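You operate a simulated robot arm through the tools that you are given. There is no shell and no other tool.

You run a simulated robot arm. Do the job below in one go: nothing can be reset, and whatever is moved stays where it is left.

TASK
Polish the dull brass knob on the bench polisher.
Fine: hood down before it starts; switched off and the wheel still before the hood goes up again; the knob back where it stood.

Only the result counts: the job must be done as asked and must still hold three seconds after the hand-in. Knocking over, shifting, dropping, spilling or breaking anything else fails it.

THE ROBOT
A 7-joint arm with a two-finger parallel gripper, fixed in place. Base frame: the origin is at the foot of the arm, x ahead of it, y to its left, z up; the work surface is at about z = 0.915. Readings come in m, degrees, newtons and seconds.
Its first joint turns from -132.0 to 132.0 degrees. Payload 3.91 kg.
The TCP is the grasp point between the finger pads, 0.03 m short of the fingertips. In the tool frame z runs along the fingers and y along their closing line. Largest opening 0.11 m; finger width 0.02, thickness 0.01; the body of the gripper, 0.048 by 0.112 m, starts 0.055 m behind the TCP.
Orientation is that of the tool frame in the base frame, as a unit quaternion [x, y, z, w]. With the fingers straight down and closing along the base's y, the tool's x points along the base's -x, its y along +y and its z along -z.

THE INTERFACE
- The arm moves only by the tool nudge_tool. Its argument "moves" is one flat list of numbers, 7 for each row, row after row: the shift along the base's x, y, z in m, then the turn, a rotation vector about the base's x, y, z in degrees, then the opening, from 0 (shut) to 1 (fully open). In form: [x, y, z, wx, wy, wz, fingers, x, y, z, wx, wy, wz, fingers, ...]. A call has 1 to 20 rows; each row is the pose to reach, as a shift and turn from the pose commanded when the call began. Each row takes 0.2 s and may step no farther than 0.05 m and 8.6 degrees from the row before; otherwise, or with a gripper value out of range, the whole call is refused. Where a pose cannot be reached the arm comes as near as it can. A force on the tool above 90 N (or 10 N above the force at the start of the call, whichever is more), or a blocked arm, ends the call early, and 0.2 s more pass. The fingers move at their own pace (about 0.108 m/s each) and stop on an object; they squeeze with about 30 N. The grip force told is the motor's: it shows also when the fingers shut on nothing. Time passes only in rows, and 0.2 s behind the last, so rows that repeat a pose let the fingers close. The reply holds the time, the measured pose of the TCP, the force on the tool along the base axes, the opening and the grip force, in the units named above and with some noise, with the torque about the TCP (base axes, N m) and any sound that the robot's microphone picked up.
- Cameras (640 x 400 px; columns grow to the right, rows downward): "scene" is fixed at [0.2168, -0.6465, 1.7241]; the picture's right is [0.99, -0.17, 0.00], its down [-0.06, -0.33, -0.94] and it looks along [0.16, 0.93, -0.34] (base axes); focal length 375 px, centre (320, 200). "wrist" rides on the gripper at [0.072, 0.017, -0.103] in the tool frame; the picture's right is [-0.23, 0.97, 0.00], its down [-0.76, -0.18, -0.62] and it looks along [-0.61, -0.14, 0.78] (tool axes); focal length 222 px, centre (320, 200). There is no depth. A picture from a camera that has moved, and an enlarged one, comes with that camera's place and axes in the base frame and with its lens. The place of the scene camera against the robot may be out by one fixed shift of up to 0.018 m in any direction.
- grab_frame(camera): a new picture of that camera. It takes no simulated time.
- close_up(camera, box): a new picture of the part [left, top, right, bottom] of that camera's present view, enlarged. It takes no simulated time.
- sign_off(): hands the job in; it is judged then, once.

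Places have to be worked out from the pictures, the camera data and where the tool is seen. Open the gripper and draw the arm clear of the work before you hand the job in, unless the task says otherwise.

The tools are called as name(argument=value, ...) on one line, values as JSON. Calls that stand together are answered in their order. nudge_tool: Moves the arm, as the interface text tells. Its arguments: {"type":"object","properties":{"moves":{"type":"array","items":{"type":"number"}}},"required":["moves"]} The other tools are called the same way: grab_frame (camera) takes a picture; close_up (camera, box) takes an enlarged picture of a part of a camera's view; sign_off () hands the job in.

At the start:

```text
time: 0.0
tool_pos: [0.5131, 0.3677, 1.5341]
tcp_rot: [0.001, 1.0, -0.001, 0.0]
wrist_force: [0.0, 0.2, 0.1]
wrist_torque: [0.0, -0.03, 0.01]
finger_gap: 0.11
grip_force: 0.2
```

scene: 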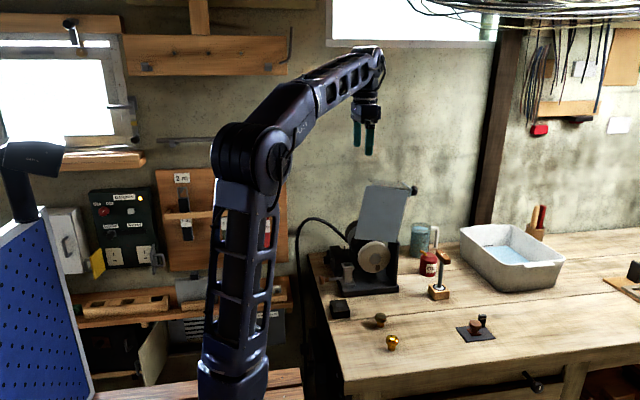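
wrist: 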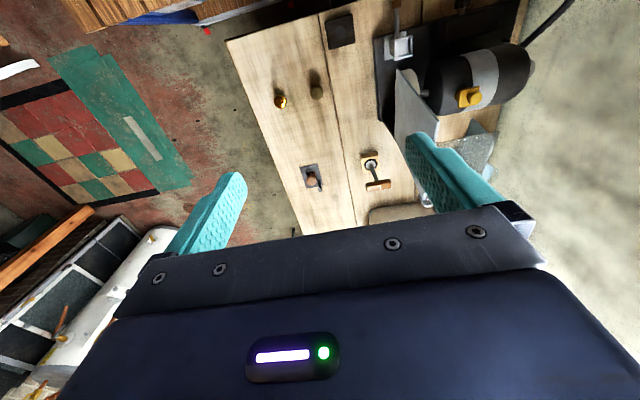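

I'll begin by looking closely at the polisher and the bench items in both cameras before moving anything.

close_up(camera="scene", box=[300, 170, 460, 310])

close_up(camera="scene", box=[320, 270, 520, 395])

close_up(camera="wrist", box=[220, 0, 540, 220])

close_up(camera="scene", box=[70, 170, 300, 300])

```text
2.86 times, centred on (380, 240) of scene
camera zoom: at [0.2168, -0.6465, 1.7241], right [0.99, -0.17, 0.0], down [-0.06, -0.33, -0.94], along [0.16, 0.93, -0.34], focal length 1070 px, centre (149, 86)
```

zoom: 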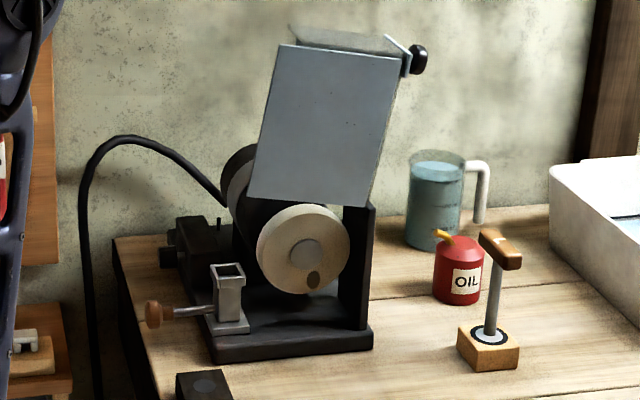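

```text
3.20 times, centred on (420, 332) of scene
camera zoom: at [0.2168, -0.6465, 1.7241], right [0.99, -0.17, 0.0], down [-0.06, -0.33, -0.94], along [0.16, 0.93, -0.34], focal length 1199 px, centre (0, -224)
```

zoom: 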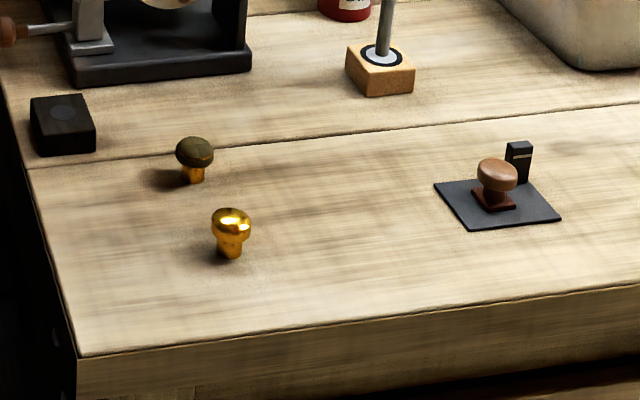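

```text
1.82 times, centred on (380, 110) of wrist
camera zoom: at [0.4404, 0.385, 1.6367], right [0.23, 0.97, 0.0], down [0.76, -0.18, 0.62], along [0.61, -0.14, -0.78], focal length 404 px, centre (211, 364)
```

zoom: 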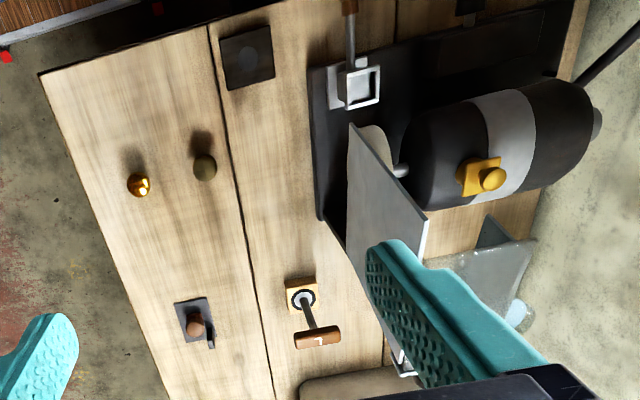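

```text
2.78 times, centred on (185, 235) of scene
camera zoom: at [0.2168, -0.6465, 1.7241], right [0.99, -0.17, 0.0], down [-0.06, -0.33, -0.94], along [0.16, 0.93, -0.34], focal length 1042 px, centre (696, 103)
```

zoom: 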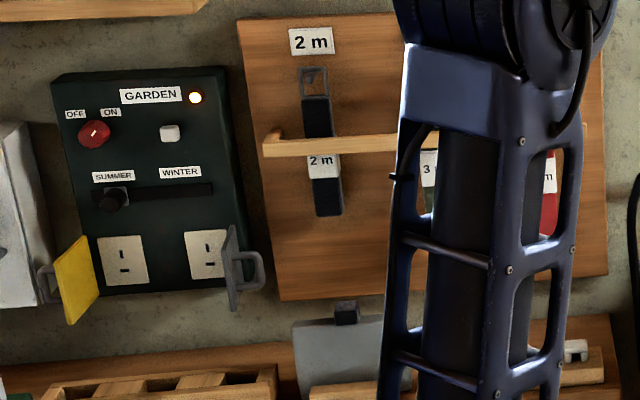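

The polisher stands at about x 0.51–0.71, y 0.51 and beyond, with its hood up, a clamp with a wooden handle on the left, and a yellow object on the motor. The dull knob is near (0.59, 0.335). I'll lower the tool a bit, staying clear, to look closer with the wrist camera.

nudge_tool(moves=[-0.02, 0.01, -0.04, 0, 0, 0, 1, -0.04, 0.02, -0.08, 0, 0, 0, 1, -0.06, 0.03, -0.12, 0, 0, 0, 1, -0.07, 0.04, -0.16, 0, 0, 0, 1])

```text
time: 1.0
tool_pos: [0.4439, 0.4084, 1.375]
tcp_rot: [0.0, 1.0, 0.0, 0.0]
wrist_force: [0.5, 0.3, 1.1]
wrist_torque: [0.0, -0.04, 0.0]
finger_gap: 0.1099
grip_force: 0.0
```

The arm is at (0.444, 0.408, 1.375). I'll take pictures from here.

grab_frame(camera="wrist")

close_up(camera="wrist", box=[320, 0, 560, 150])

grab_frame(camera="scene")

```text
taken
camera wrist: at [0.3719, 0.4251, 1.4785], right [0.23, 0.97, 0.0], down [0.76, -0.18, 0.62], along [0.61, -0.14, -0.78], focal length 222 px, centre (320, 200)
```

wrist: 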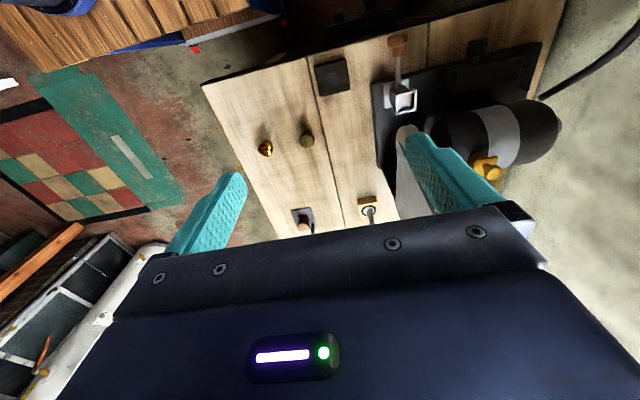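

```text
2.67 times, centred on (440, 75) of wrist
camera zoom: at [0.3719, 0.4251, 1.4785], right [0.23, 0.97, 0.0], down [0.76, -0.18, 0.62], along [0.61, -0.14, -0.78], focal length 592 px, centre (0, 533)
```

zoom: 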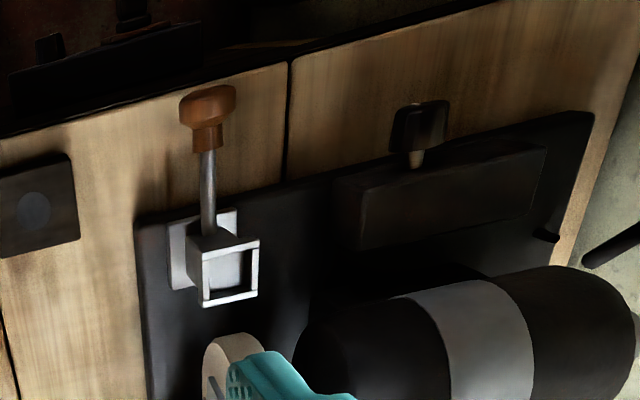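

```text
taken
```

scene: 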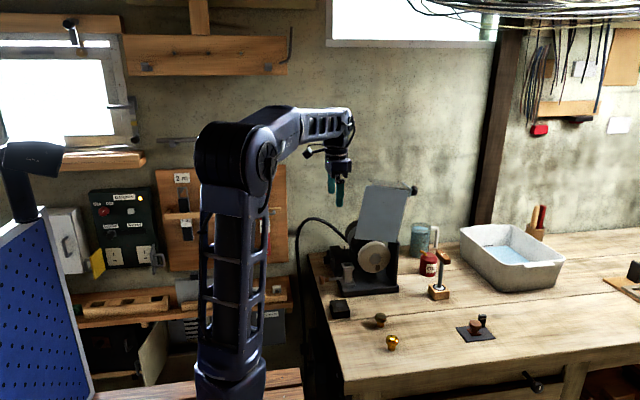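

I can see a square socket with a wooden-handled rod on its −x side, and a separate switch box behind it with a black knob. I'll turn the tool 90° about z so the wrist camera looks toward the polisher from the front.

nudge_tool(moves=[0.01, -0.003, -0.01, 0, 0, 8.2, 1, 0.02, -0.006, -0.02, 0, 0, 16.4, 1, 0.03, -0.009, -0.03, 0, 0, 24.6, 1, 0.04, -0.012, -0.04, 0, 0, 32.8, 1, 0.05, -0.015, -0.05, 0, 0, 41.0, 1, 0.06, -0.018, -0.06, 0, 0, 49.2, 1, 0.07, -0.021, -0.07, 0, 0, 57.4, 1, 0.08, -0.024, -0.08, 0, 0, 65.6, 1, 0.09, -0.027, -0.09, 0, 0, 73.8, 1, 0.1, -0.03, -0.1, 0, 0, 82.0, 1, 0.106, -0.03, -0.105, 0, 0, 90, 1])

grab_frame(camera="wrist")

grab_frame(camera="scene")

```text
time: 3.4
tool_pos: [0.5477, 0.3784, 1.269]
tcp_rot: [0.708, -0.706, 0.0, -0.001]
wrist_force: [-0.3, 0.5, 0.9]
wrist_torque: [-0.01, -0.02, 0.01]
finger_gap: 0.11
grip_force: 0.0
```

```text
taken
camera wrist: at [0.5317, 0.306, 1.3719], right [-0.97, 0.23, 0.0], down [0.18, 0.76, 0.62], along [0.14, 0.61, -0.78], focal length 222 px, centre (320, 200)
```

wrist: 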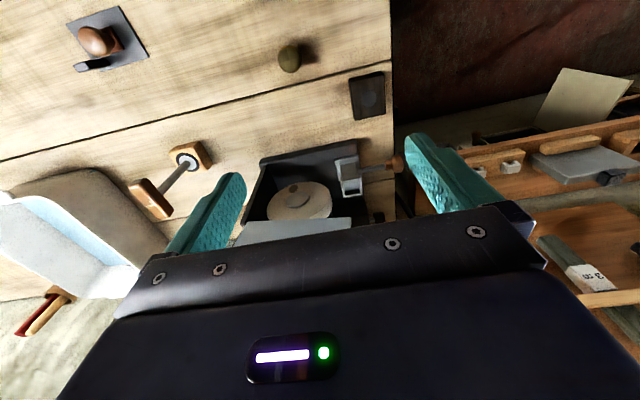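

```text
taken
```

scene: 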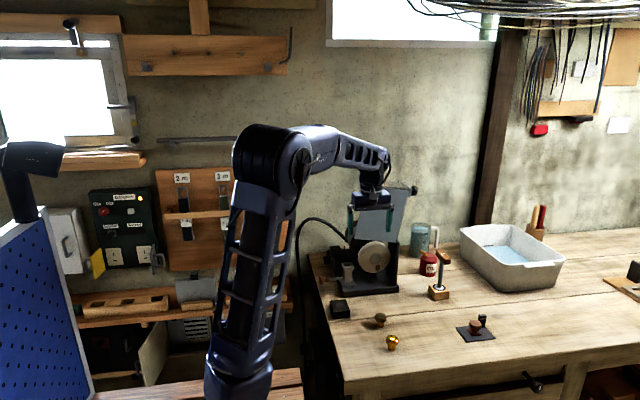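

close_up(camera="wrist", box=[230, 120, 430, 240])

close_up(camera="wrist", box=[240, 10, 420, 130])

close_up(camera="scene", box=[320, 220, 420, 300])

```text
3.20 times, centred on (330, 180) of wrist
camera zoom: at [0.5317, 0.306, 1.3719], right [-0.97, 0.23, 0.0], down [0.18, 0.76, 0.62], along [0.14, 0.61, -0.78], focal length 711 px, centre (288, 264)
```

zoom: 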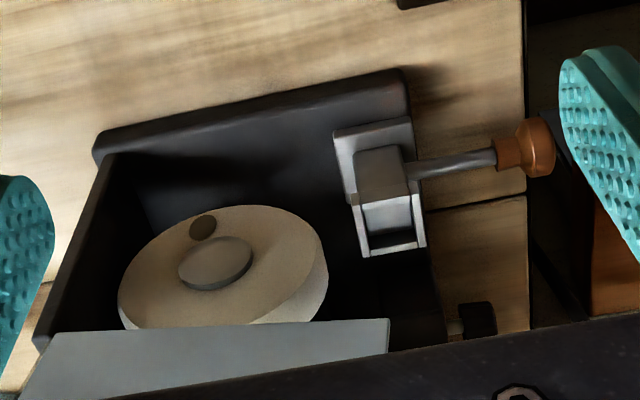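

```text
3.33 times, centred on (330, 70) of wrist
camera zoom: at [0.5317, 0.306, 1.3719], right [-0.97, 0.23, 0.0], down [0.18, 0.76, 0.62], along [0.14, 0.61, -0.78], focal length 740 px, centre (287, 633)
```

zoom: 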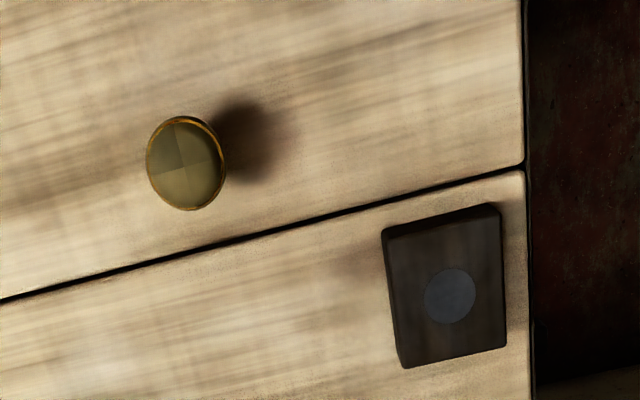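

```text
5.00 times, centred on (370, 260) of scene
camera zoom: at [0.2168, -0.6465, 1.7241], right [0.99, -0.17, 0.0], down [-0.06, -0.33, -0.94], along [0.16, 0.93, -0.34], focal length 1873 px, centre (70, -100)
```

zoom: 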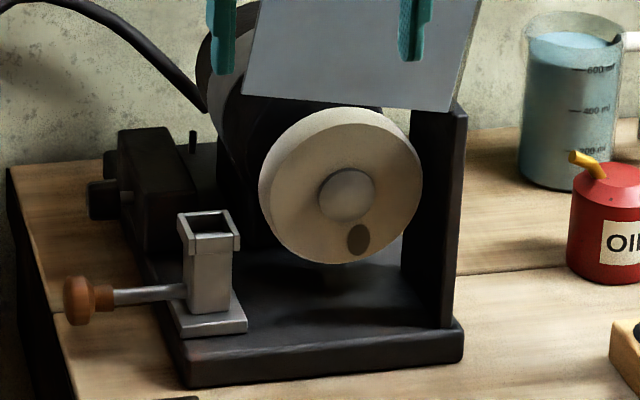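

The wheel axis runs along y, the socket sits on a foot with a push rod, and the switch knob triangulates to about (0.477, 0.717, 0.96). I'll pull the tool to x≈0.44, clear of the hood, and move in for a closer look at the switch box.

nudge_tool(moves=[-0.04, 0, 0, 0, 0, 0, 0.5, -0.08, 0, 0, 0, 0, 0, 0.4, -0.11, 0.02, 0, 0, 0, 0, 0.4, -0.11, 0.065, -0.01, 0, 0, 0, 0.4, -0.11, 0.11, -0.03, 0, 0, 0, 0.4, -0.11, 0.15, -0.05, 0, 0, 0, 0.4, -0.11, 0.19, -0.07, 0, 0, 0, 0.4, -0.11, 0.22, -0.1, 0, 0, 0, 0.4])

grab_frame(camera="wrist")

grab_frame(camera="scene")

```text
time: 5.2
tool_pos: [0.4369, 0.6003, 1.1653]
tcp_rot: [-0.706, 0.708, -0.001, 0.001]
wrist_force: [0.3, -1.4, 0.9]
wrist_torque: [0.03, -0.01, 0.0]
finger_gap: 0.0441
grip_force: 0.2
```

```text
taken
camera wrist: at [0.4192, 0.5276, 1.2691], right [-0.97, 0.23, 0.0], down [0.18, 0.76, 0.62], along [0.14, 0.61, -0.78], focal length 222 px, centre (320, 200)
```

wrist: 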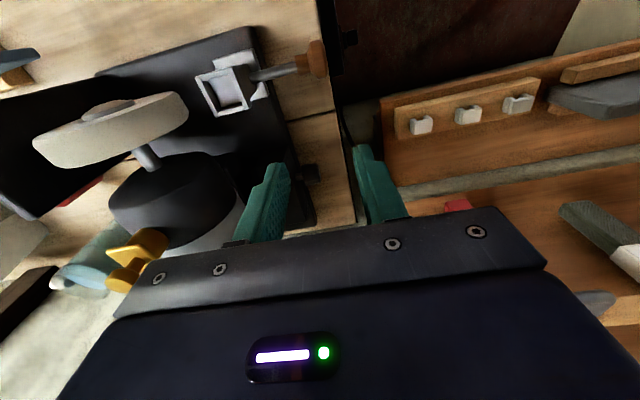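

```text
taken
```

scene: 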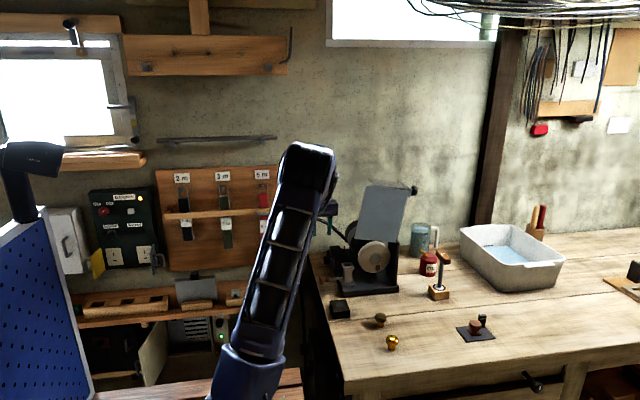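

The switch box is partly hidden by a finger; I'll zoom in on what is visible.

close_up(camera="wrist", box=[180, 20, 360, 130])

close_up(camera="wrist", box=[270, 130, 370, 230])

close_up(camera="wrist", box=[0, 60, 250, 300])

```text
3.56 times, centred on (270, 75) of wrist
camera zoom: at [0.4192, 0.5276, 1.2691], right [-0.97, 0.23, 0.0], down [0.18, 0.76, 0.62], along [0.14, 0.61, -0.78], focal length 790 px, centre (498, 644)
```

zoom: 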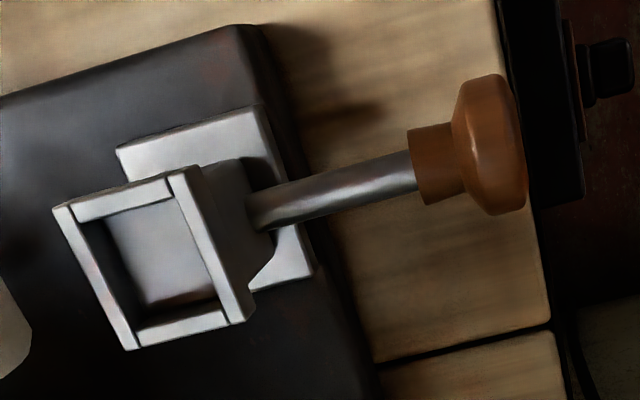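

```text
4.00 times, centred on (320, 180) of wrist
camera zoom: at [0.4192, 0.5276, 1.2691], right [-0.97, 0.23, 0.0], down [0.18, 0.76, 0.62], along [0.14, 0.61, -0.78], focal length 888 px, centre (320, 280)
```

zoom: 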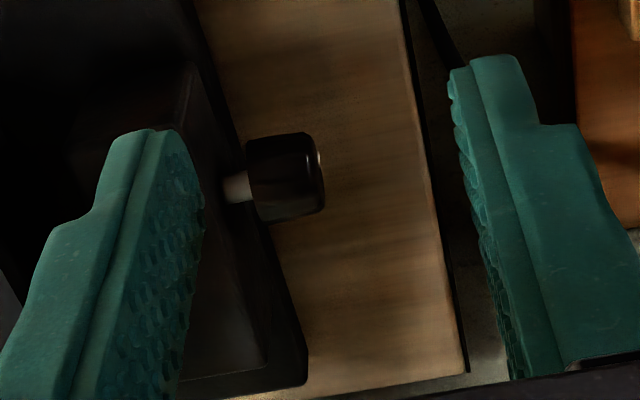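

```text
1.67 times, centred on (125, 180) of wrist
camera zoom: at [0.4192, 0.5276, 1.2691], right [-0.97, 0.23, 0.0], down [0.18, 0.76, 0.62], along [0.14, 0.61, -0.78], focal length 370 px, centre (645, 233)
```

zoom: 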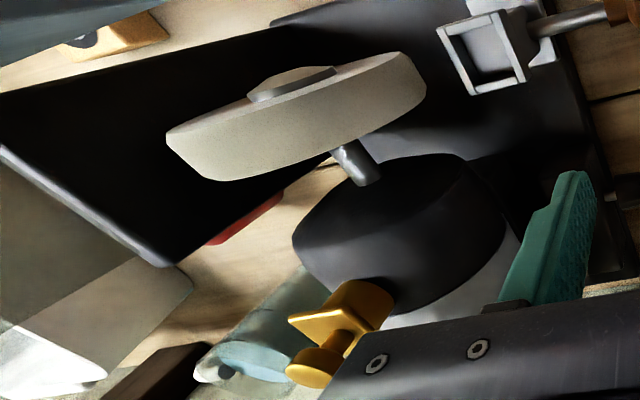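

The switch knob is a black cap on a brass rod sticking out toward −x, and a yellow fitting sits on the motor. I'll turn the tool back so the camera looks along +x from the left of the bench for a clear view of both.

nudge_tool(moves=[-0.01, 0.0, 0.0, 0, 0, -8.2, 0.6, -0.02, 0.01, 0.0, 0, 0, -16.4, 0.8, -0.03, 0.02, 0.0, 0, 0, -24.6, 1, -0.035, 0.03, 0, 0, 0, -32.8, 1, -0.035, 0.04, -0.01, 0, 0, -41.0, 1, -0.035, 0.05, -0.02, 0, 0, -49.2, 1, -0.035, 0.06, -0.03, 0, 0, -57.4, 1, -0.035, 0.07, -0.04, 0, 0, -65.6, 1, -0.035, 0.08, -0.05, 0, 0, -73.8, 1, -0.035, 0.09, -0.055, 0, 0, -82.0, 1, -0.035, 0.1, -0.055, 0, 0, -90, 1])

grab_frame(camera="wrist")

close_up(camera="wrist", box=[230, 100, 410, 220])

```text
time: 7.6
tool_pos: [0.4039, 0.6979, 1.1134]
tcp_rot: [0.001, 1.0, 0.001, 0.0]
wrist_force: [-1.3, 0.0, 0.2]
wrist_torque: [0.0, 0.0, 0.0]
finger_gap: 0.1099
grip_force: 0.0
```

```text
taken
camera wrist: at [0.3323, 0.7157, 1.2176], right [0.23, 0.97, 0.0], down [0.76, -0.18, 0.62], along [0.61, -0.14, -0.78], focal length 222 px, centre (320, 200)
```

wrist: 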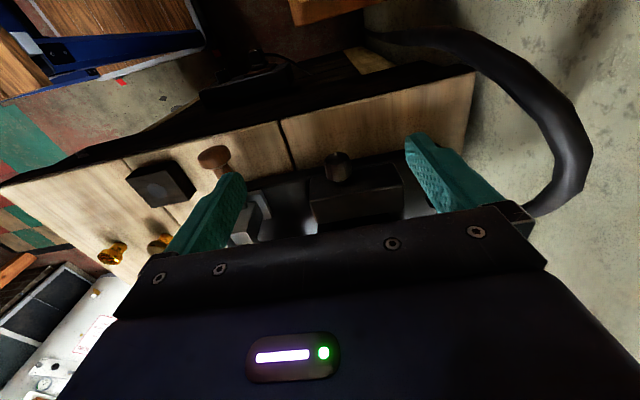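

```text
3.33 times, centred on (320, 160) of wrist
camera zoom: at [0.3323, 0.7157, 1.2176], right [0.23, 0.97, 0.0], down [0.76, -0.18, 0.62], along [0.61, -0.14, -0.78], focal length 740 px, centre (320, 333)
```

zoom: 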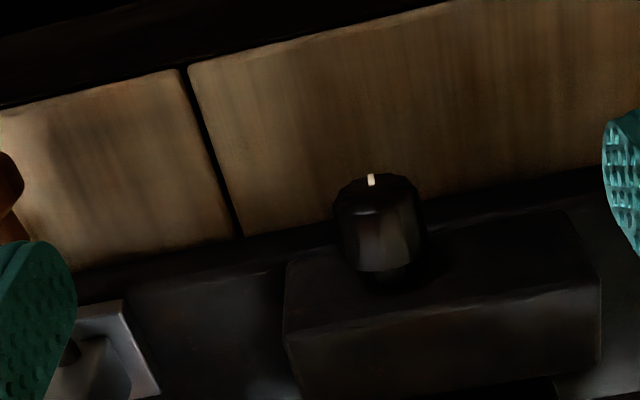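

The switch is a round cap with a white index mark, so it is probably rotary. I'll pitch the tool forward about 35° to see its end face from the −x side.

nudge_tool(moves=[-0.01, 0, 0, 0, -7, 0, 1, -0.02, 0, -0.01, 0, -14, 0, 1, -0.03, 0, -0.02, 0, -21, 0, 1, -0.04, 0, -0.035, 0, -28, 0, 1, -0.044, 0, -0.05, 0, -35, 0, 1])

grab_frame(camera="wrist")

grab_frame(camera="scene")

```text
time: 8.8
tool_pos: [0.3619, 0.698, 1.0625]
tcp_rot: [0.001, 0.953, 0.001, 0.301]
wrist_force: [0.9, -0.2, 0.1]
wrist_torque: [0.01, 0.03, 0.0]
finger_gap: 0.1101
grip_force: 0.0
```

```text
taken
camera wrist: at [0.2428, 0.7141, 1.1053], right [0.19, 0.97, 0.13], down [0.26, -0.18, 0.95], along [0.95, -0.14, -0.29], focal length 222 px, centre (320, 200)
```

wrist: 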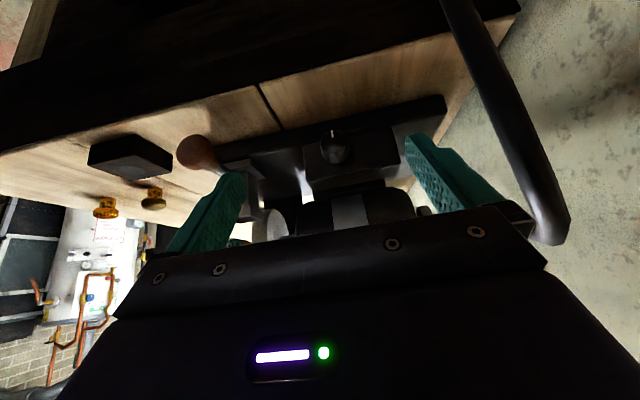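

```text
taken
```

scene: 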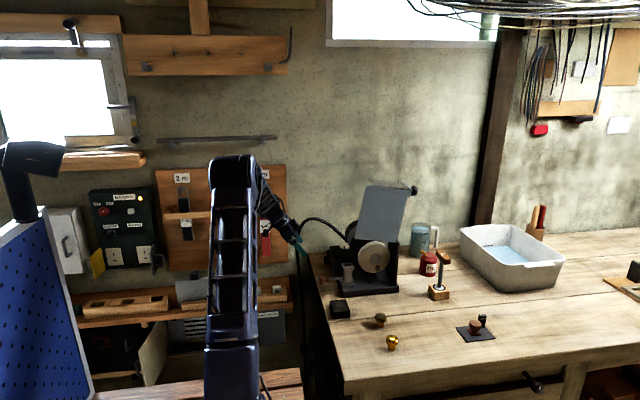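

close_up(camera="wrist", box=[270, 90, 410, 180])

close_up(camera="wrist", box=[170, 110, 430, 250])

close_up(camera="wrist", box=[80, 120, 200, 230])

```text
4.44 times, centred on (340, 135) of wrist
camera zoom: at [0.2428, 0.7141, 1.1053], right [0.19, 0.97, 0.13], down [0.26, -0.18, 0.95], along [0.95, -0.14, -0.29], focal length 987 px, centre (231, 489)
```

zoom: 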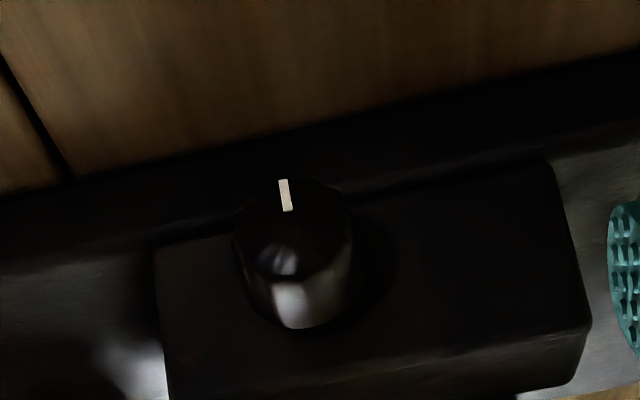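

```text
2.46 times, centred on (300, 180) of wrist
camera zoom: at [0.2428, 0.7141, 1.1053], right [0.19, 0.97, 0.13], down [0.26, -0.18, 0.95], along [0.95, -0.14, -0.29], focal length 547 px, centre (369, 249)
```

zoom: 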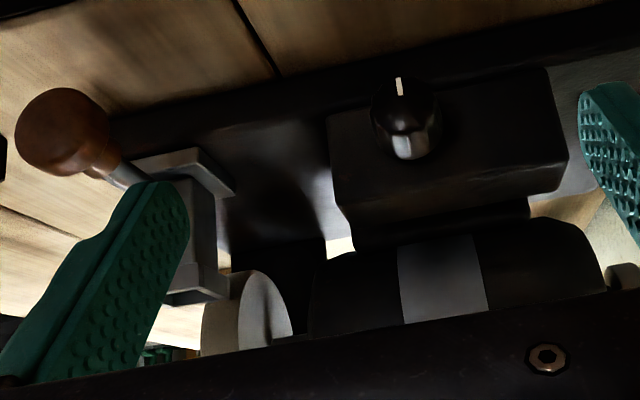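

```text
3.64 times, centred on (140, 175) of wrist
camera zoom: at [0.2428, 0.7141, 1.1053], right [0.19, 0.97, 0.13], down [0.26, -0.18, 0.95], along [0.95, -0.14, -0.29], focal length 808 px, centre (974, 291)
```

zoom: 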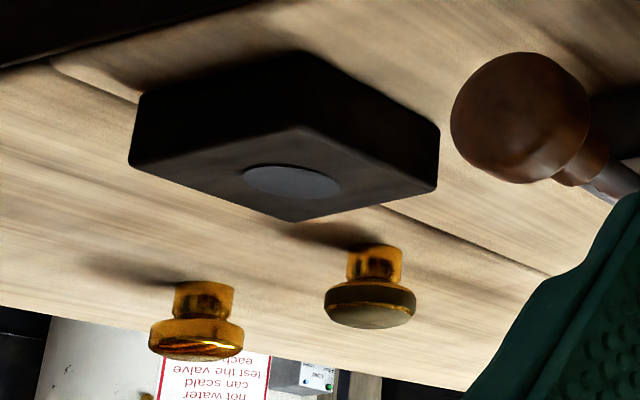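

The index mark on the switch's end face points down, so it is a rotary knob turning about the x axis. Next I'll rise well above the hood and look down at it and the yellow fitting.

nudge_tool(moves=[0.0, 0, 0.04, 0, 7, 0, 1, 0.0, 0, 0.085, 0, 14, 0, 1, 0.0, -0.01, 0.13, 0, 21, 0, 1, 0.0, -0.02, 0.175, 0, 28, 0, 1, 0.01, -0.04, 0.22, 0, 35, 0, 1, 0.02, -0.06, 0.26, 0, 35, 0, 1, 0.04, -0.07, 0.3, 0, 35, 0, 1, 0.06, -0.08, 0.34, 0, 35, 0, 1, 0.08, -0.09, 0.38, 0, 35, 0, 1, 0.1, -0.1, 0.42, 0, 35, 0, 1, 0.12, -0.11, 0.46, 0, 35, 0, 1, 0.15, -0.12, 0.48, 0, 35, 0, 1, 0.19, -0.13, 0.48, 0, 35, 0, 1])

grab_frame(camera="wrist")

close_up(camera="wrist", box=[240, 40, 460, 200])

```text
refused: row 5 steps farther than a row can; nothing moved
```

```text
taken
camera wrist: at [0.2428, 0.7141, 1.1053], right [0.19, 0.97, 0.13], down [0.26, -0.18, 0.95], along [0.95, -0.14, -0.29], focal length 222 px, centre (320, 200)
```

wrist: 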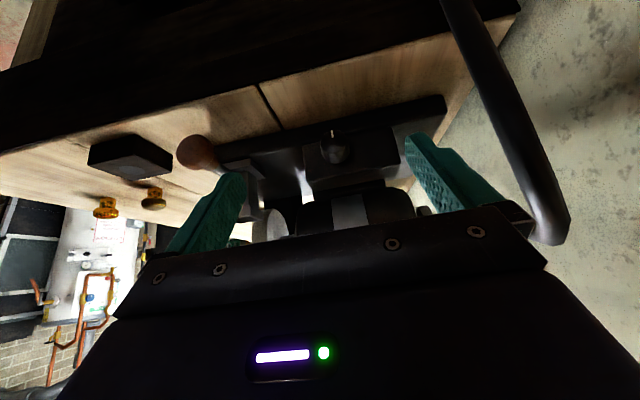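

```text
2.50 times, centred on (350, 120) of wrist
camera zoom: at [0.2428, 0.7141, 1.1053], right [0.19, 0.97, 0.13], down [0.26, -0.18, 0.95], along [0.95, -0.14, -0.29], focal length 555 px, centre (245, 400)
```

zoom: 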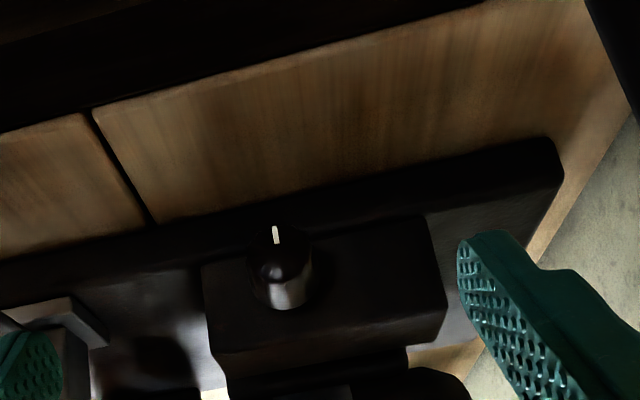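

The last call was refused because one row stepped slightly too far, and nothing moved. I'll repeat it with smaller steps.

nudge_tool(moves=[0.0, 0, 0.04, 0, 7, 0, 1, 0.0, 0, 0.08, 0, 14, 0, 1, 0.0, -0.01, 0.12, 0, 21, 0, 1, 0.0, -0.02, 0.16, 0, 28, 0, 1, 0.01, -0.03, 0.2, 0, 35, 0, 1, 0.02, -0.04, 0.24, 0, 35, 0, 1, 0.035, -0.05, 0.28, 0, 35, 0, 1, 0.05, -0.06, 0.32, 0, 35, 0, 1, 0.065, -0.075, 0.36, 0, 35, 0, 1, 0.08, -0.09, 0.4, 0, 35, 0, 1, 0.1, -0.105, 0.44, 0, 35, 0, 1, 0.13, -0.12, 0.475, 0, 35, 0, 1, 0.165, -0.13, 0.48, 0, 35, 0, 1, 0.19, -0.135, 0.48, 0, 35, 0, 1])

grab_frame(camera="wrist")

close_up(camera="wrist", box=[240, 40, 460, 200])

```text
time: 11.8
tool_pos: [0.5152, 0.5705, 1.5379]
tcp_rot: [-0.001, 1.0, 0.0, 0.0]
wrist_force: [-0.8, -0.7, -0.5]
wrist_torque: [0.03, -0.02, 0.01]
finger_gap: 0.11
grip_force: 0.2
out of reach, approached as far as the arm can: row 13, 14
```

```text
taken
camera wrist: at [0.4417, 0.587, 1.642], right [0.23, 0.97, 0.0], down [0.76, -0.18, 0.62], along [0.61, -0.14, -0.78], focal length 222 px, centre (320, 200)
```

wrist: 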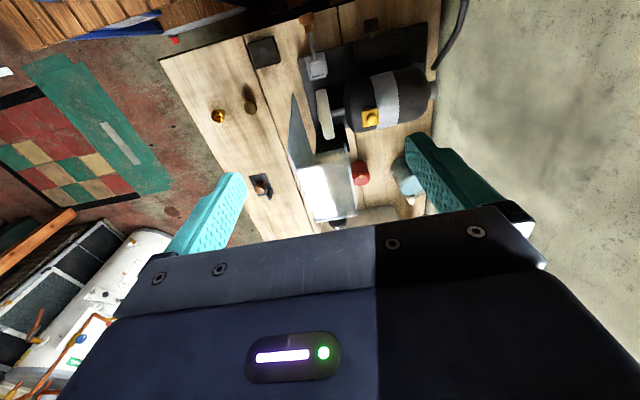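

```text
2.50 times, centred on (350, 120) of wrist
camera zoom: at [0.4417, 0.587, 1.642], right [0.23, 0.97, 0.0], down [0.76, -0.18, 0.62], along [0.61, -0.14, -0.78], focal length 555 px, centre (245, 400)
```

zoom: 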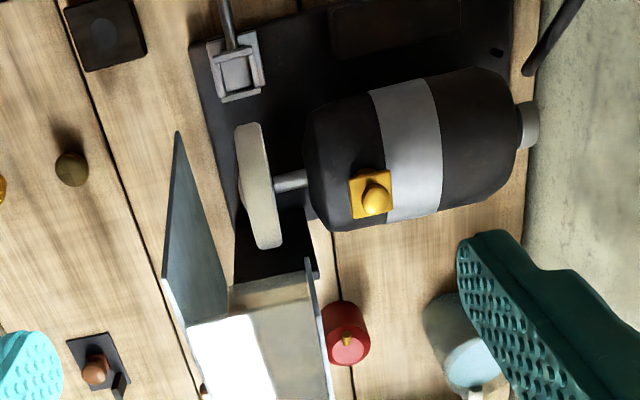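

The hood is a raised three-sided channel pivoting near (0.70, y, 1.12), and wheel and socket share y≈0.557. The dull knob is at about (0.587, 0.340), so I'll move above it for a close look.

nudge_tool(moves=[0.0, -0.04, 0.0, 0, 0, 0, 1, 0.0, -0.08, -0.02, 0, 0, 0, 1, 0.0, -0.115, -0.05, 0, 0, 0, 1, 0.0, -0.15, -0.085, 0, 0, 0, 1, 0.01, -0.18, -0.12, 0, 0, 0, 1, 0.01, -0.2, -0.16, 0, 0, 0, 1, 0.02, -0.215, -0.2, 0, 0, 0, 1, 0.02, -0.225, -0.245, 0, 0, 0, 1, 0.02, -0.225, -0.29, 0, 0, 0, 1, 0.02, -0.225, -0.335, 0, 0, 0, 1, 0.02, -0.225, -0.38, 0, 0, 0, 1, 0.02, -0.225, -0.42, 0, 0, 0, 1])

grab_frame(camera="wrist")

grab_frame(camera="scene")

```text
time: 14.4
tool_pos: [0.5355, 0.3484, 1.1205]
tcp_rot: [0.0, 1.0, 0.001, 0.001]
wrist_force: [-0.7, -0.7, 0.8]
wrist_torque: [0.01, -0.02, 0.0]
finger_gap: 0.1101
grip_force: 0.0
```

```text
taken
camera wrist: at [0.4618, 0.3662, 1.223], right [0.23, 0.97, 0.0], down [0.76, -0.18, 0.62], along [0.61, -0.14, -0.78], focal length 222 px, centre (320, 200)
```

wrist: 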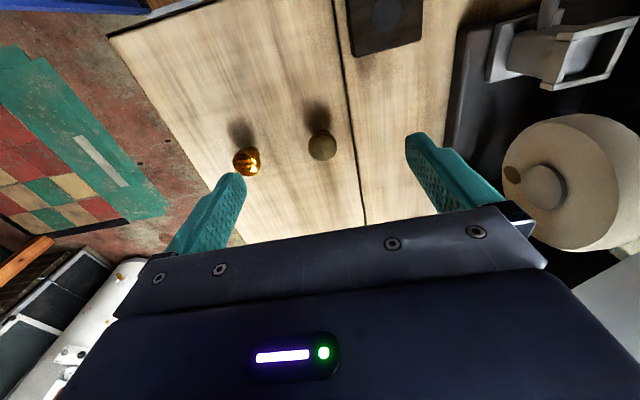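

```text
taken
```

scene: 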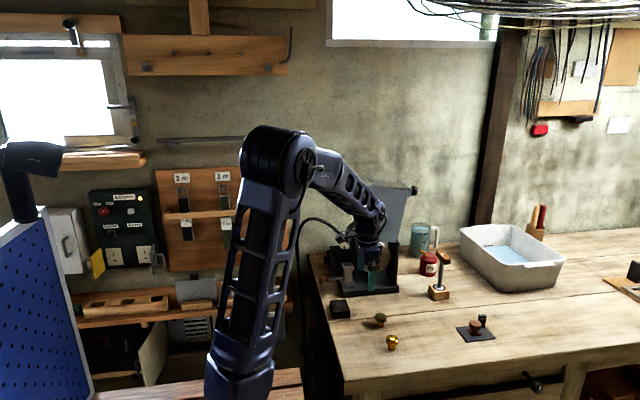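

I'll zoom in on the dull knob and also on the socket from this viewpoint.

close_up(camera="wrist", box=[280, 90, 370, 180])

close_up(camera="wrist", box=[440, 0, 640, 130])

close_up(camera="scene", box=[360, 300, 410, 360])

```text
4.44 times, centred on (325, 135) of wrist
camera zoom: at [0.4618, 0.3662, 1.223], right [0.23, 0.97, 0.0], down [0.76, -0.18, 0.62], along [0.61, -0.14, -0.78], focal length 987 px, centre (298, 489)
```

zoom: 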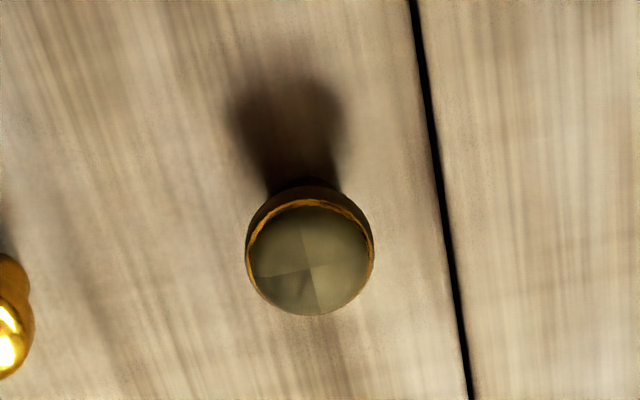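

```text
3.08 times, centred on (540, 65) of wrist
camera zoom: at [0.4618, 0.3662, 1.223], right [0.23, 0.97, 0.0], down [0.76, -0.18, 0.62], along [0.61, -0.14, -0.78], focal length 684 px, centre (-357, 615)
```

zoom: 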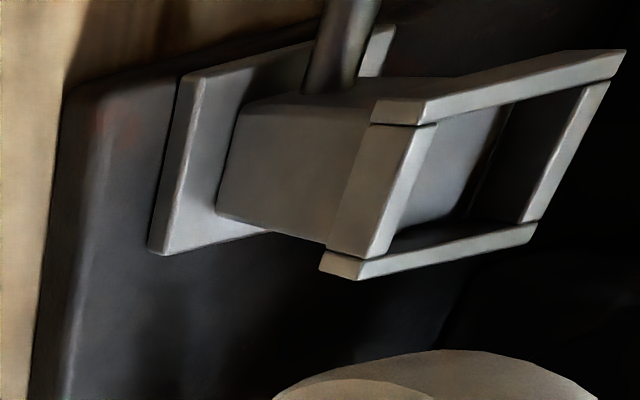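

```text
6.67 times, centred on (385, 330) of scene
camera zoom: at [0.2168, -0.6465, 1.7241], right [0.99, -0.17, 0.0], down [-0.06, -0.33, -0.94], along [0.16, 0.93, -0.34], focal length 2497 px, centre (-113, -667)
```

zoom: 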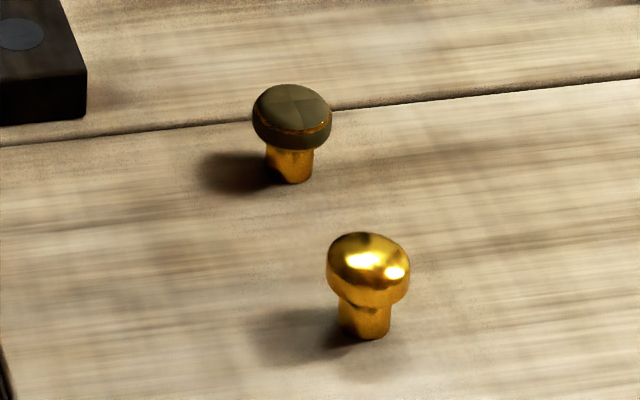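

The knob head centre is at about (0.587, 0.340), roughly 0.037 across and 0.04 tall. The raised hood overhangs the socket, so I'll grip the knob with the tool pitched 30° toward +x, fingertips on the head, closing along y. First I'll take the pitched pre-grasp pose.

nudge_tool(moves=[0.0, -0.002, -0.02, 0, -7.5, 0, 0.64, 0.0, -0.004, -0.04, 0, -15, 0, 0.64, 0.0, -0.006, -0.06, 0, -22.5, 0, 0.64, -0.0015, -0.0084, -0.0845, 0, -30, 0, 0.64, -0.0015, -0.0084, -0.0845, 0, -30, 0, 0.64])

grab_frame(camera="wrist")

close_up(camera="scene", box=[320, 230, 440, 350])

```text
time: 15.6
tool_pos: [0.5308, 0.3371, 1.0362]
tcp_rot: [0.001, 0.966, 0.0, 0.259]
wrist_force: [0.3, -0.5, -0.3]
wrist_torque: [0.0, 0.01, -0.01]
finger_gap: 0.07
grip_force: 0.1
```

```text
taken
camera wrist: at [0.4167, 0.3542, 1.0891], right [0.2, 0.97, 0.11], down [0.35, -0.18, 0.92], along [0.92, -0.14, -0.37], focal length 222 px, centre (320, 200)
```

wrist: 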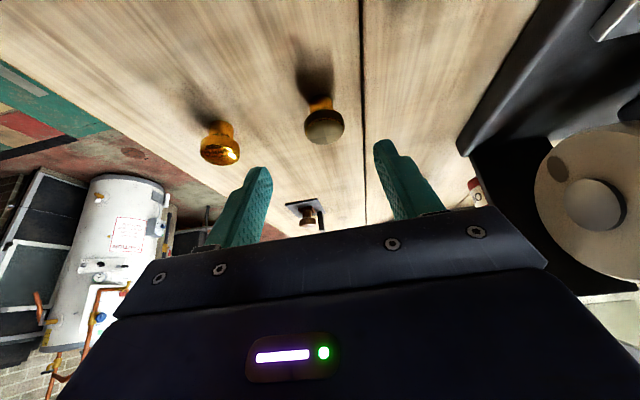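

```text
3.33 times, centred on (380, 290) of scene
camera zoom: at [0.2168, -0.6465, 1.7241], right [0.99, -0.17, 0.0], down [-0.06, -0.33, -0.94], along [0.16, 0.93, -0.34], focal length 1248 px, centre (120, -100)
```

zoom: 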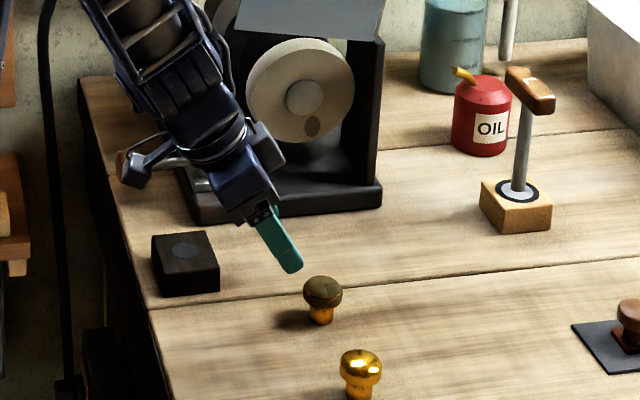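

The camera puts the knob head at (0.585, 0.340, 0.948). I'll advance along the tool axis with the fingers open to the grasp pose and check it before closing.

nudge_tool(moves=[0.014, 0.001, -0.023, 0, 0, 0, 0.64, 0.029, 0.002, -0.046, 0, 0, 0, 0.64, 0.043, 0.003, -0.069, 0, 0, 0, 0.64, 0.043, 0.003, -0.069, 0, 0, 0, 0.64])

grab_frame(camera="wrist")

close_up(camera="scene", box=[340, 290, 420, 360])

```text
time: 16.6
tool_pos: [0.5753, 0.3424, 0.9672]
tcp_rot: [-0.001, 0.966, 0.0, 0.259]
wrist_force: [-0.1, -0.8, -0.1]
wrist_torque: [0.0, 0.0, -0.01]
finger_gap: 0.0704
grip_force: 0.0
```

```text
taken
camera wrist: at [0.461, 0.3593, 1.021], right [0.2, 0.97, 0.11], down [0.35, -0.18, 0.92], along [0.92, -0.14, -0.37], focal length 222 px, centre (320, 200)
```

wrist: 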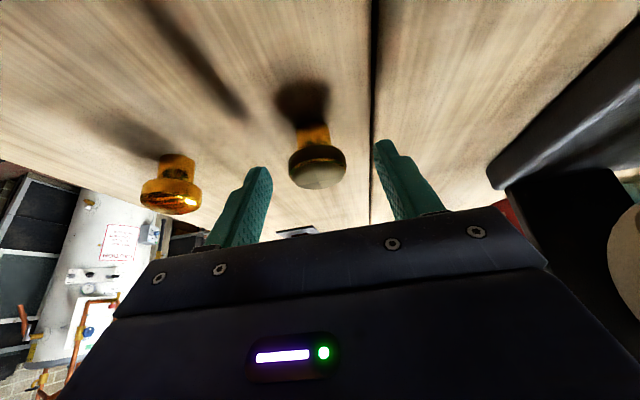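

```text
5.71 times, centred on (380, 325) of scene
camera zoom: at [0.2168, -0.6465, 1.7241], right [0.99, -0.17, 0.0], down [-0.06, -0.33, -0.94], along [0.16, 0.93, -0.34], focal length 2140 px, centre (-23, -514)
```

zoom: 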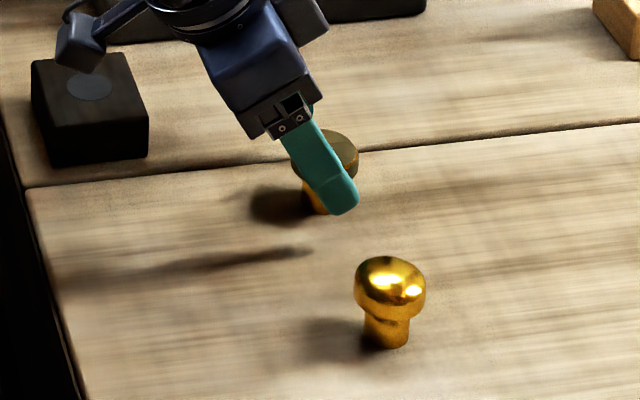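

The head sits centred between the fingertips. I'll close on it without moving the arm.

nudge_tool(moves=[0, 0, 0, 0, 0, 0, 0.4, 0, 0, 0, 0, 0, 0, 0.2, 0, 0, 0, 0, 0, 0, 0.2, 0, 0, 0, 0, 0, 0, 0.2])

grab_frame(camera="wrist")

```text
time: 17.6
tool_pos: [0.5754, 0.3422, 0.9679]
tcp_rot: [0.001, 0.966, -0.001, 0.259]
wrist_force: [0.6, -0.2, -0.1]
wrist_torque: [0.0, 0.01, 0.0]
finger_gap: 0.0366
grip_force: 30.3
```

```text
taken
camera wrist: at [0.4609, 0.3593, 1.021], right [0.2, 0.97, 0.11], down [0.35, -0.18, 0.92], along [0.92, -0.14, -0.37], focal length 222 px, centre (320, 200)
```

wrist: 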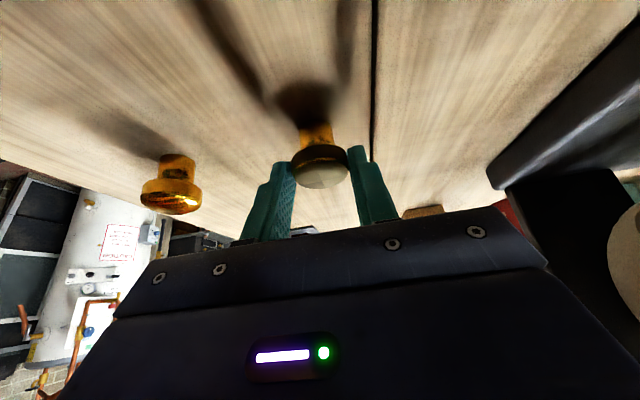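

The knob is gripped at a 0.0366 m gap with TCP (0.575, 0.342, 0.968), which I'll use as the return reference. I'll lift it and carry it to a viewpoint left of the socket, staying clear of the hood.

nudge_tool(moves=[0, 0, 0.03, 0, 0, 0, 0.2, 0, 0, 0.07, 0, 0, 0, 0.2, -0.01, 0, 0.11, 0, 0, 0, 0.2, -0.03, 0.01, 0.15, 0, 0, 0, 0.2, -0.06, 0.03, 0.18, 0, 0, 0, 0.2, -0.09, 0.06, 0.185, 0, 0, 0, 0.2, -0.11, 0.1, 0.185, 0, 0, 0, 0.2, -0.115, 0.14, 0.185, 0, 0, 0, 0.2, -0.115, 0.18, 0.185, 0, 0, 0, 0.2, -0.115, 0.215, 0.185, 0, 0, 0, 0.2, -0.115, 0.215, 0.185, 0, 0, 0, 0.2])

grab_frame(camera="wrist")

grab_frame(camera="scene")

```text
time: 20.0
tool_pos: [0.4599, 0.5533, 1.1503]
tcp_rot: [0.0, 0.966, 0.0, 0.259]
wrist_force: [0.5, -0.9, -0.6]
wrist_torque: [0.01, 0.05, 0.0]
finger_gap: 0.037
grip_force: 30.0
```

```text
taken
camera wrist: at [0.3449, 0.5708, 1.2031], right [0.2, 0.97, 0.11], down [0.35, -0.18, 0.92], along [0.92, -0.14, -0.37], focal length 222 px, centre (320, 200)
```

wrist: 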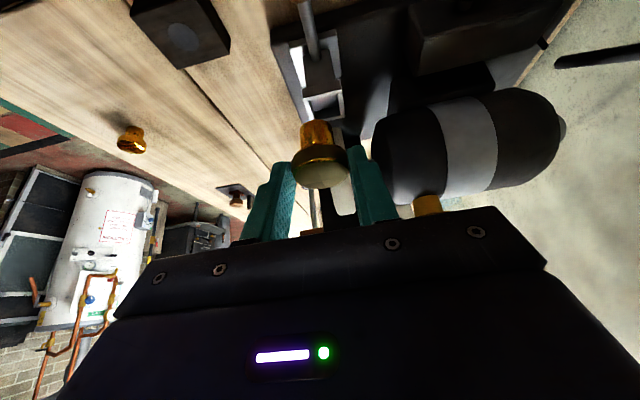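

```text
taken
```

scene: 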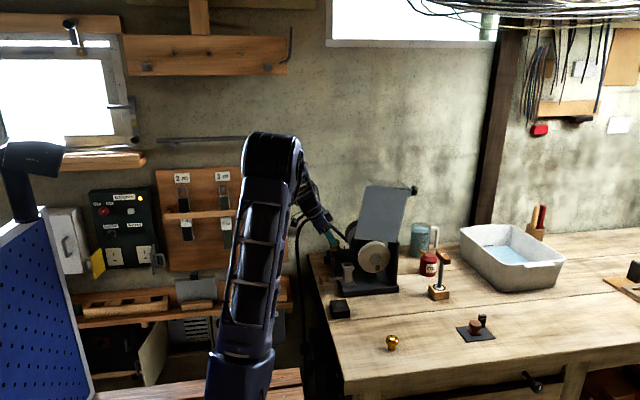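

close_up(camera="wrist", box=[260, 0, 390, 200])

close_up(camera="wrist", box=[270, 60, 370, 130])

close_up(camera="scene", box=[310, 200, 410, 300])

```text
2.00 times, centred on (325, 100) of wrist
camera zoom: at [0.3449, 0.5708, 1.2031], right [0.2, 0.97, 0.11], down [0.35, -0.18, 0.92], along [0.92, -0.14, -0.37], focal length 444 px, centre (310, 400)
```

zoom: 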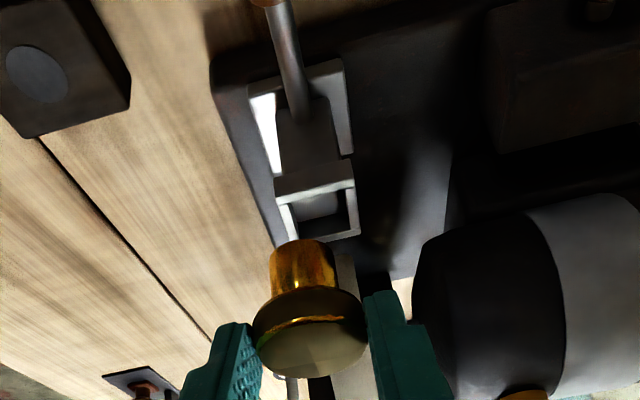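

```text
5.71 times, centred on (320, 95) of wrist
camera zoom: at [0.3449, 0.5708, 1.2031], right [0.2, 0.97, 0.11], down [0.35, -0.18, 0.92], along [0.92, -0.14, -0.37], focal length 1269 px, centre (320, 800)
```

zoom: 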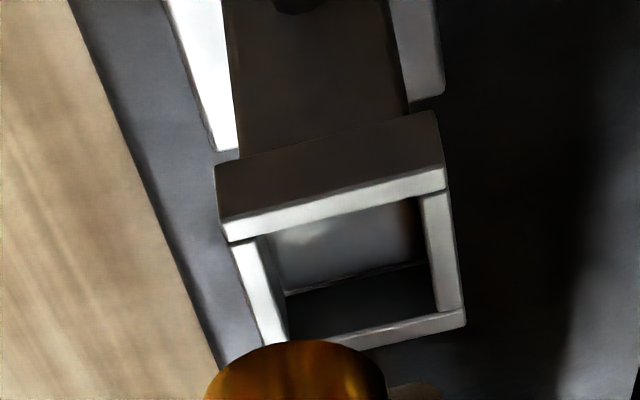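

```text
4.00 times, centred on (360, 250) of scene
camera zoom: at [0.2168, -0.6465, 1.7241], right [0.99, -0.17, 0.0], down [-0.06, -0.33, -0.94], along [0.16, 0.93, -0.34], focal length 1498 px, centre (160, 0)
```

zoom: 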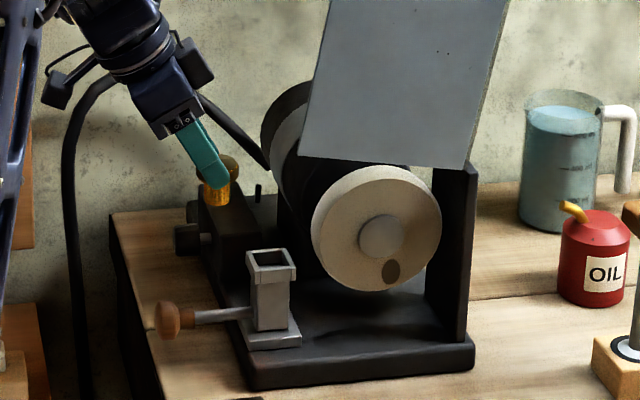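

With five views combined, the socket rim is centred near (0.529, 0.559) with its top at about z≈1.023, and its opening is about 0.03. I'll bring the knob's stem to roughly 1 cm above it and check alignment in both cameras.

nudge_tool(moves=[0.03, 0.003, -0.02, 0, 0, 0, 0.2, 0.06, 0.005, -0.035, 0, 0, 0, 0.2, 0.06, 0.005, -0.058, 0, 0, 0, 0.2, 0.06, 0.005, -0.058, 0, 0, 0, 0.2])

close_up(camera="wrist", box=[260, 60, 390, 200])

close_up(camera="scene", box=[320, 220, 400, 300])

```text
time: 21.0
tool_pos: [0.5219, 0.5575, 1.0959]
tcp_rot: [0.0, 0.966, 0.0, 0.259]
wrist_force: [0.2, 0.1, -0.5]
wrist_torque: [-0.03, -0.01, -0.01]
finger_gap: 0.0369
grip_force: 30.1
```

```text
2.86 times, centred on (325, 130) of wrist
camera zoom: at [0.4066, 0.5744, 1.1488], right [0.2, 0.97, 0.11], down [0.35, -0.18, 0.92], along [0.92, -0.14, -0.37], focal length 635 px, centre (306, 400)
```

zoom: 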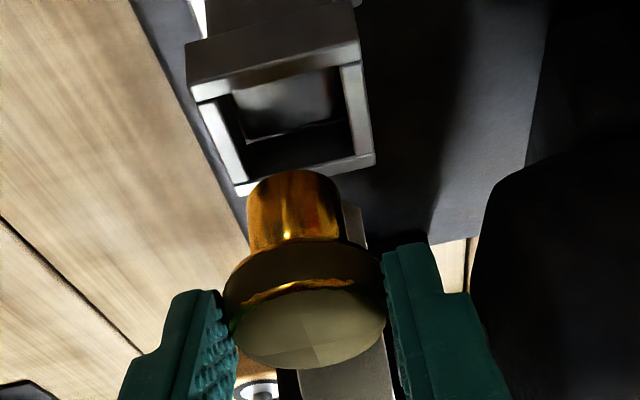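

```text
5.00 times, centred on (360, 260) of scene
camera zoom: at [0.2168, -0.6465, 1.7241], right [0.99, -0.17, 0.0], down [-0.06, -0.33, -0.94], along [0.16, 0.93, -0.34], focal length 1873 px, centre (120, -100)
```

zoom: 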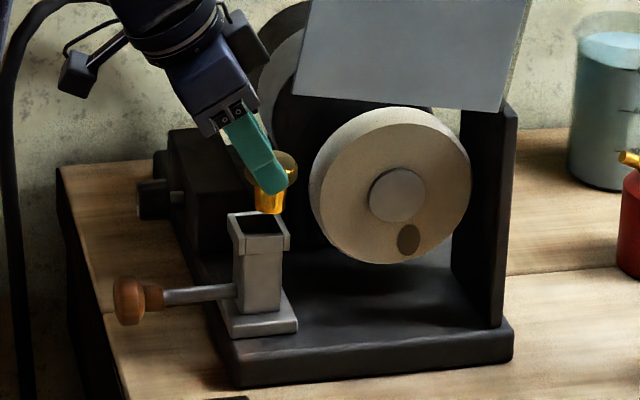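

In the scene view the stem looks a little right of the rim centre. I'll magnify further to measure the offset.

close_up(camera="scene", box=[355, 245, 390, 280])

close_up(camera="wrist", box=[290, 50, 350, 120])

```text
11.43 times, centred on (372, 262) of scene
camera zoom: at [0.2168, -0.6465, 1.7241], right [0.99, -0.17, 0.0], down [-0.06, -0.33, -0.94], along [0.16, 0.93, -0.34], focal length 4281 px, centre (-280, -514)
```

zoom: 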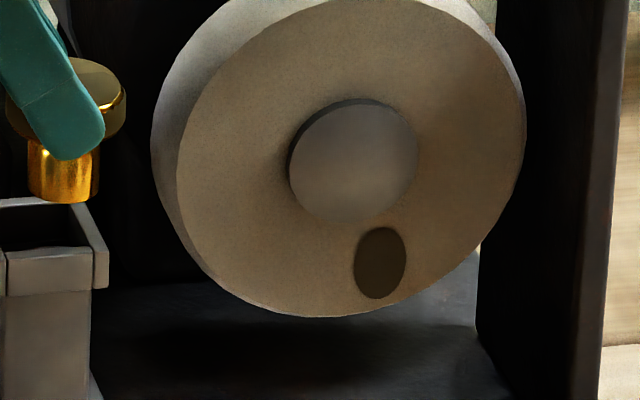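

```text
5.71 times, centred on (320, 85) of wrist
camera zoom: at [0.4066, 0.5744, 1.1488], right [0.2, 0.97, 0.11], down [0.35, -0.18, 0.92], along [0.92, -0.14, -0.37], focal length 1269 px, centre (320, 857)
```

zoom: 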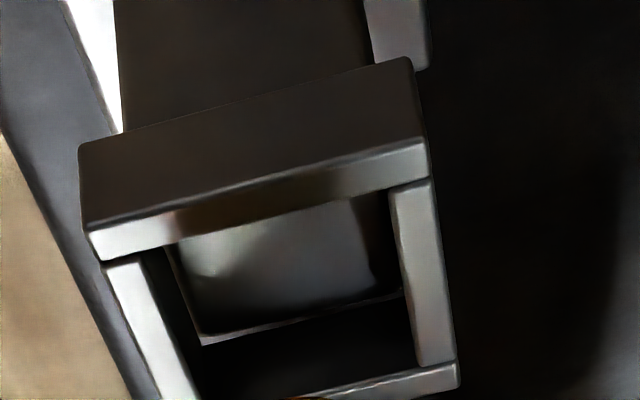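

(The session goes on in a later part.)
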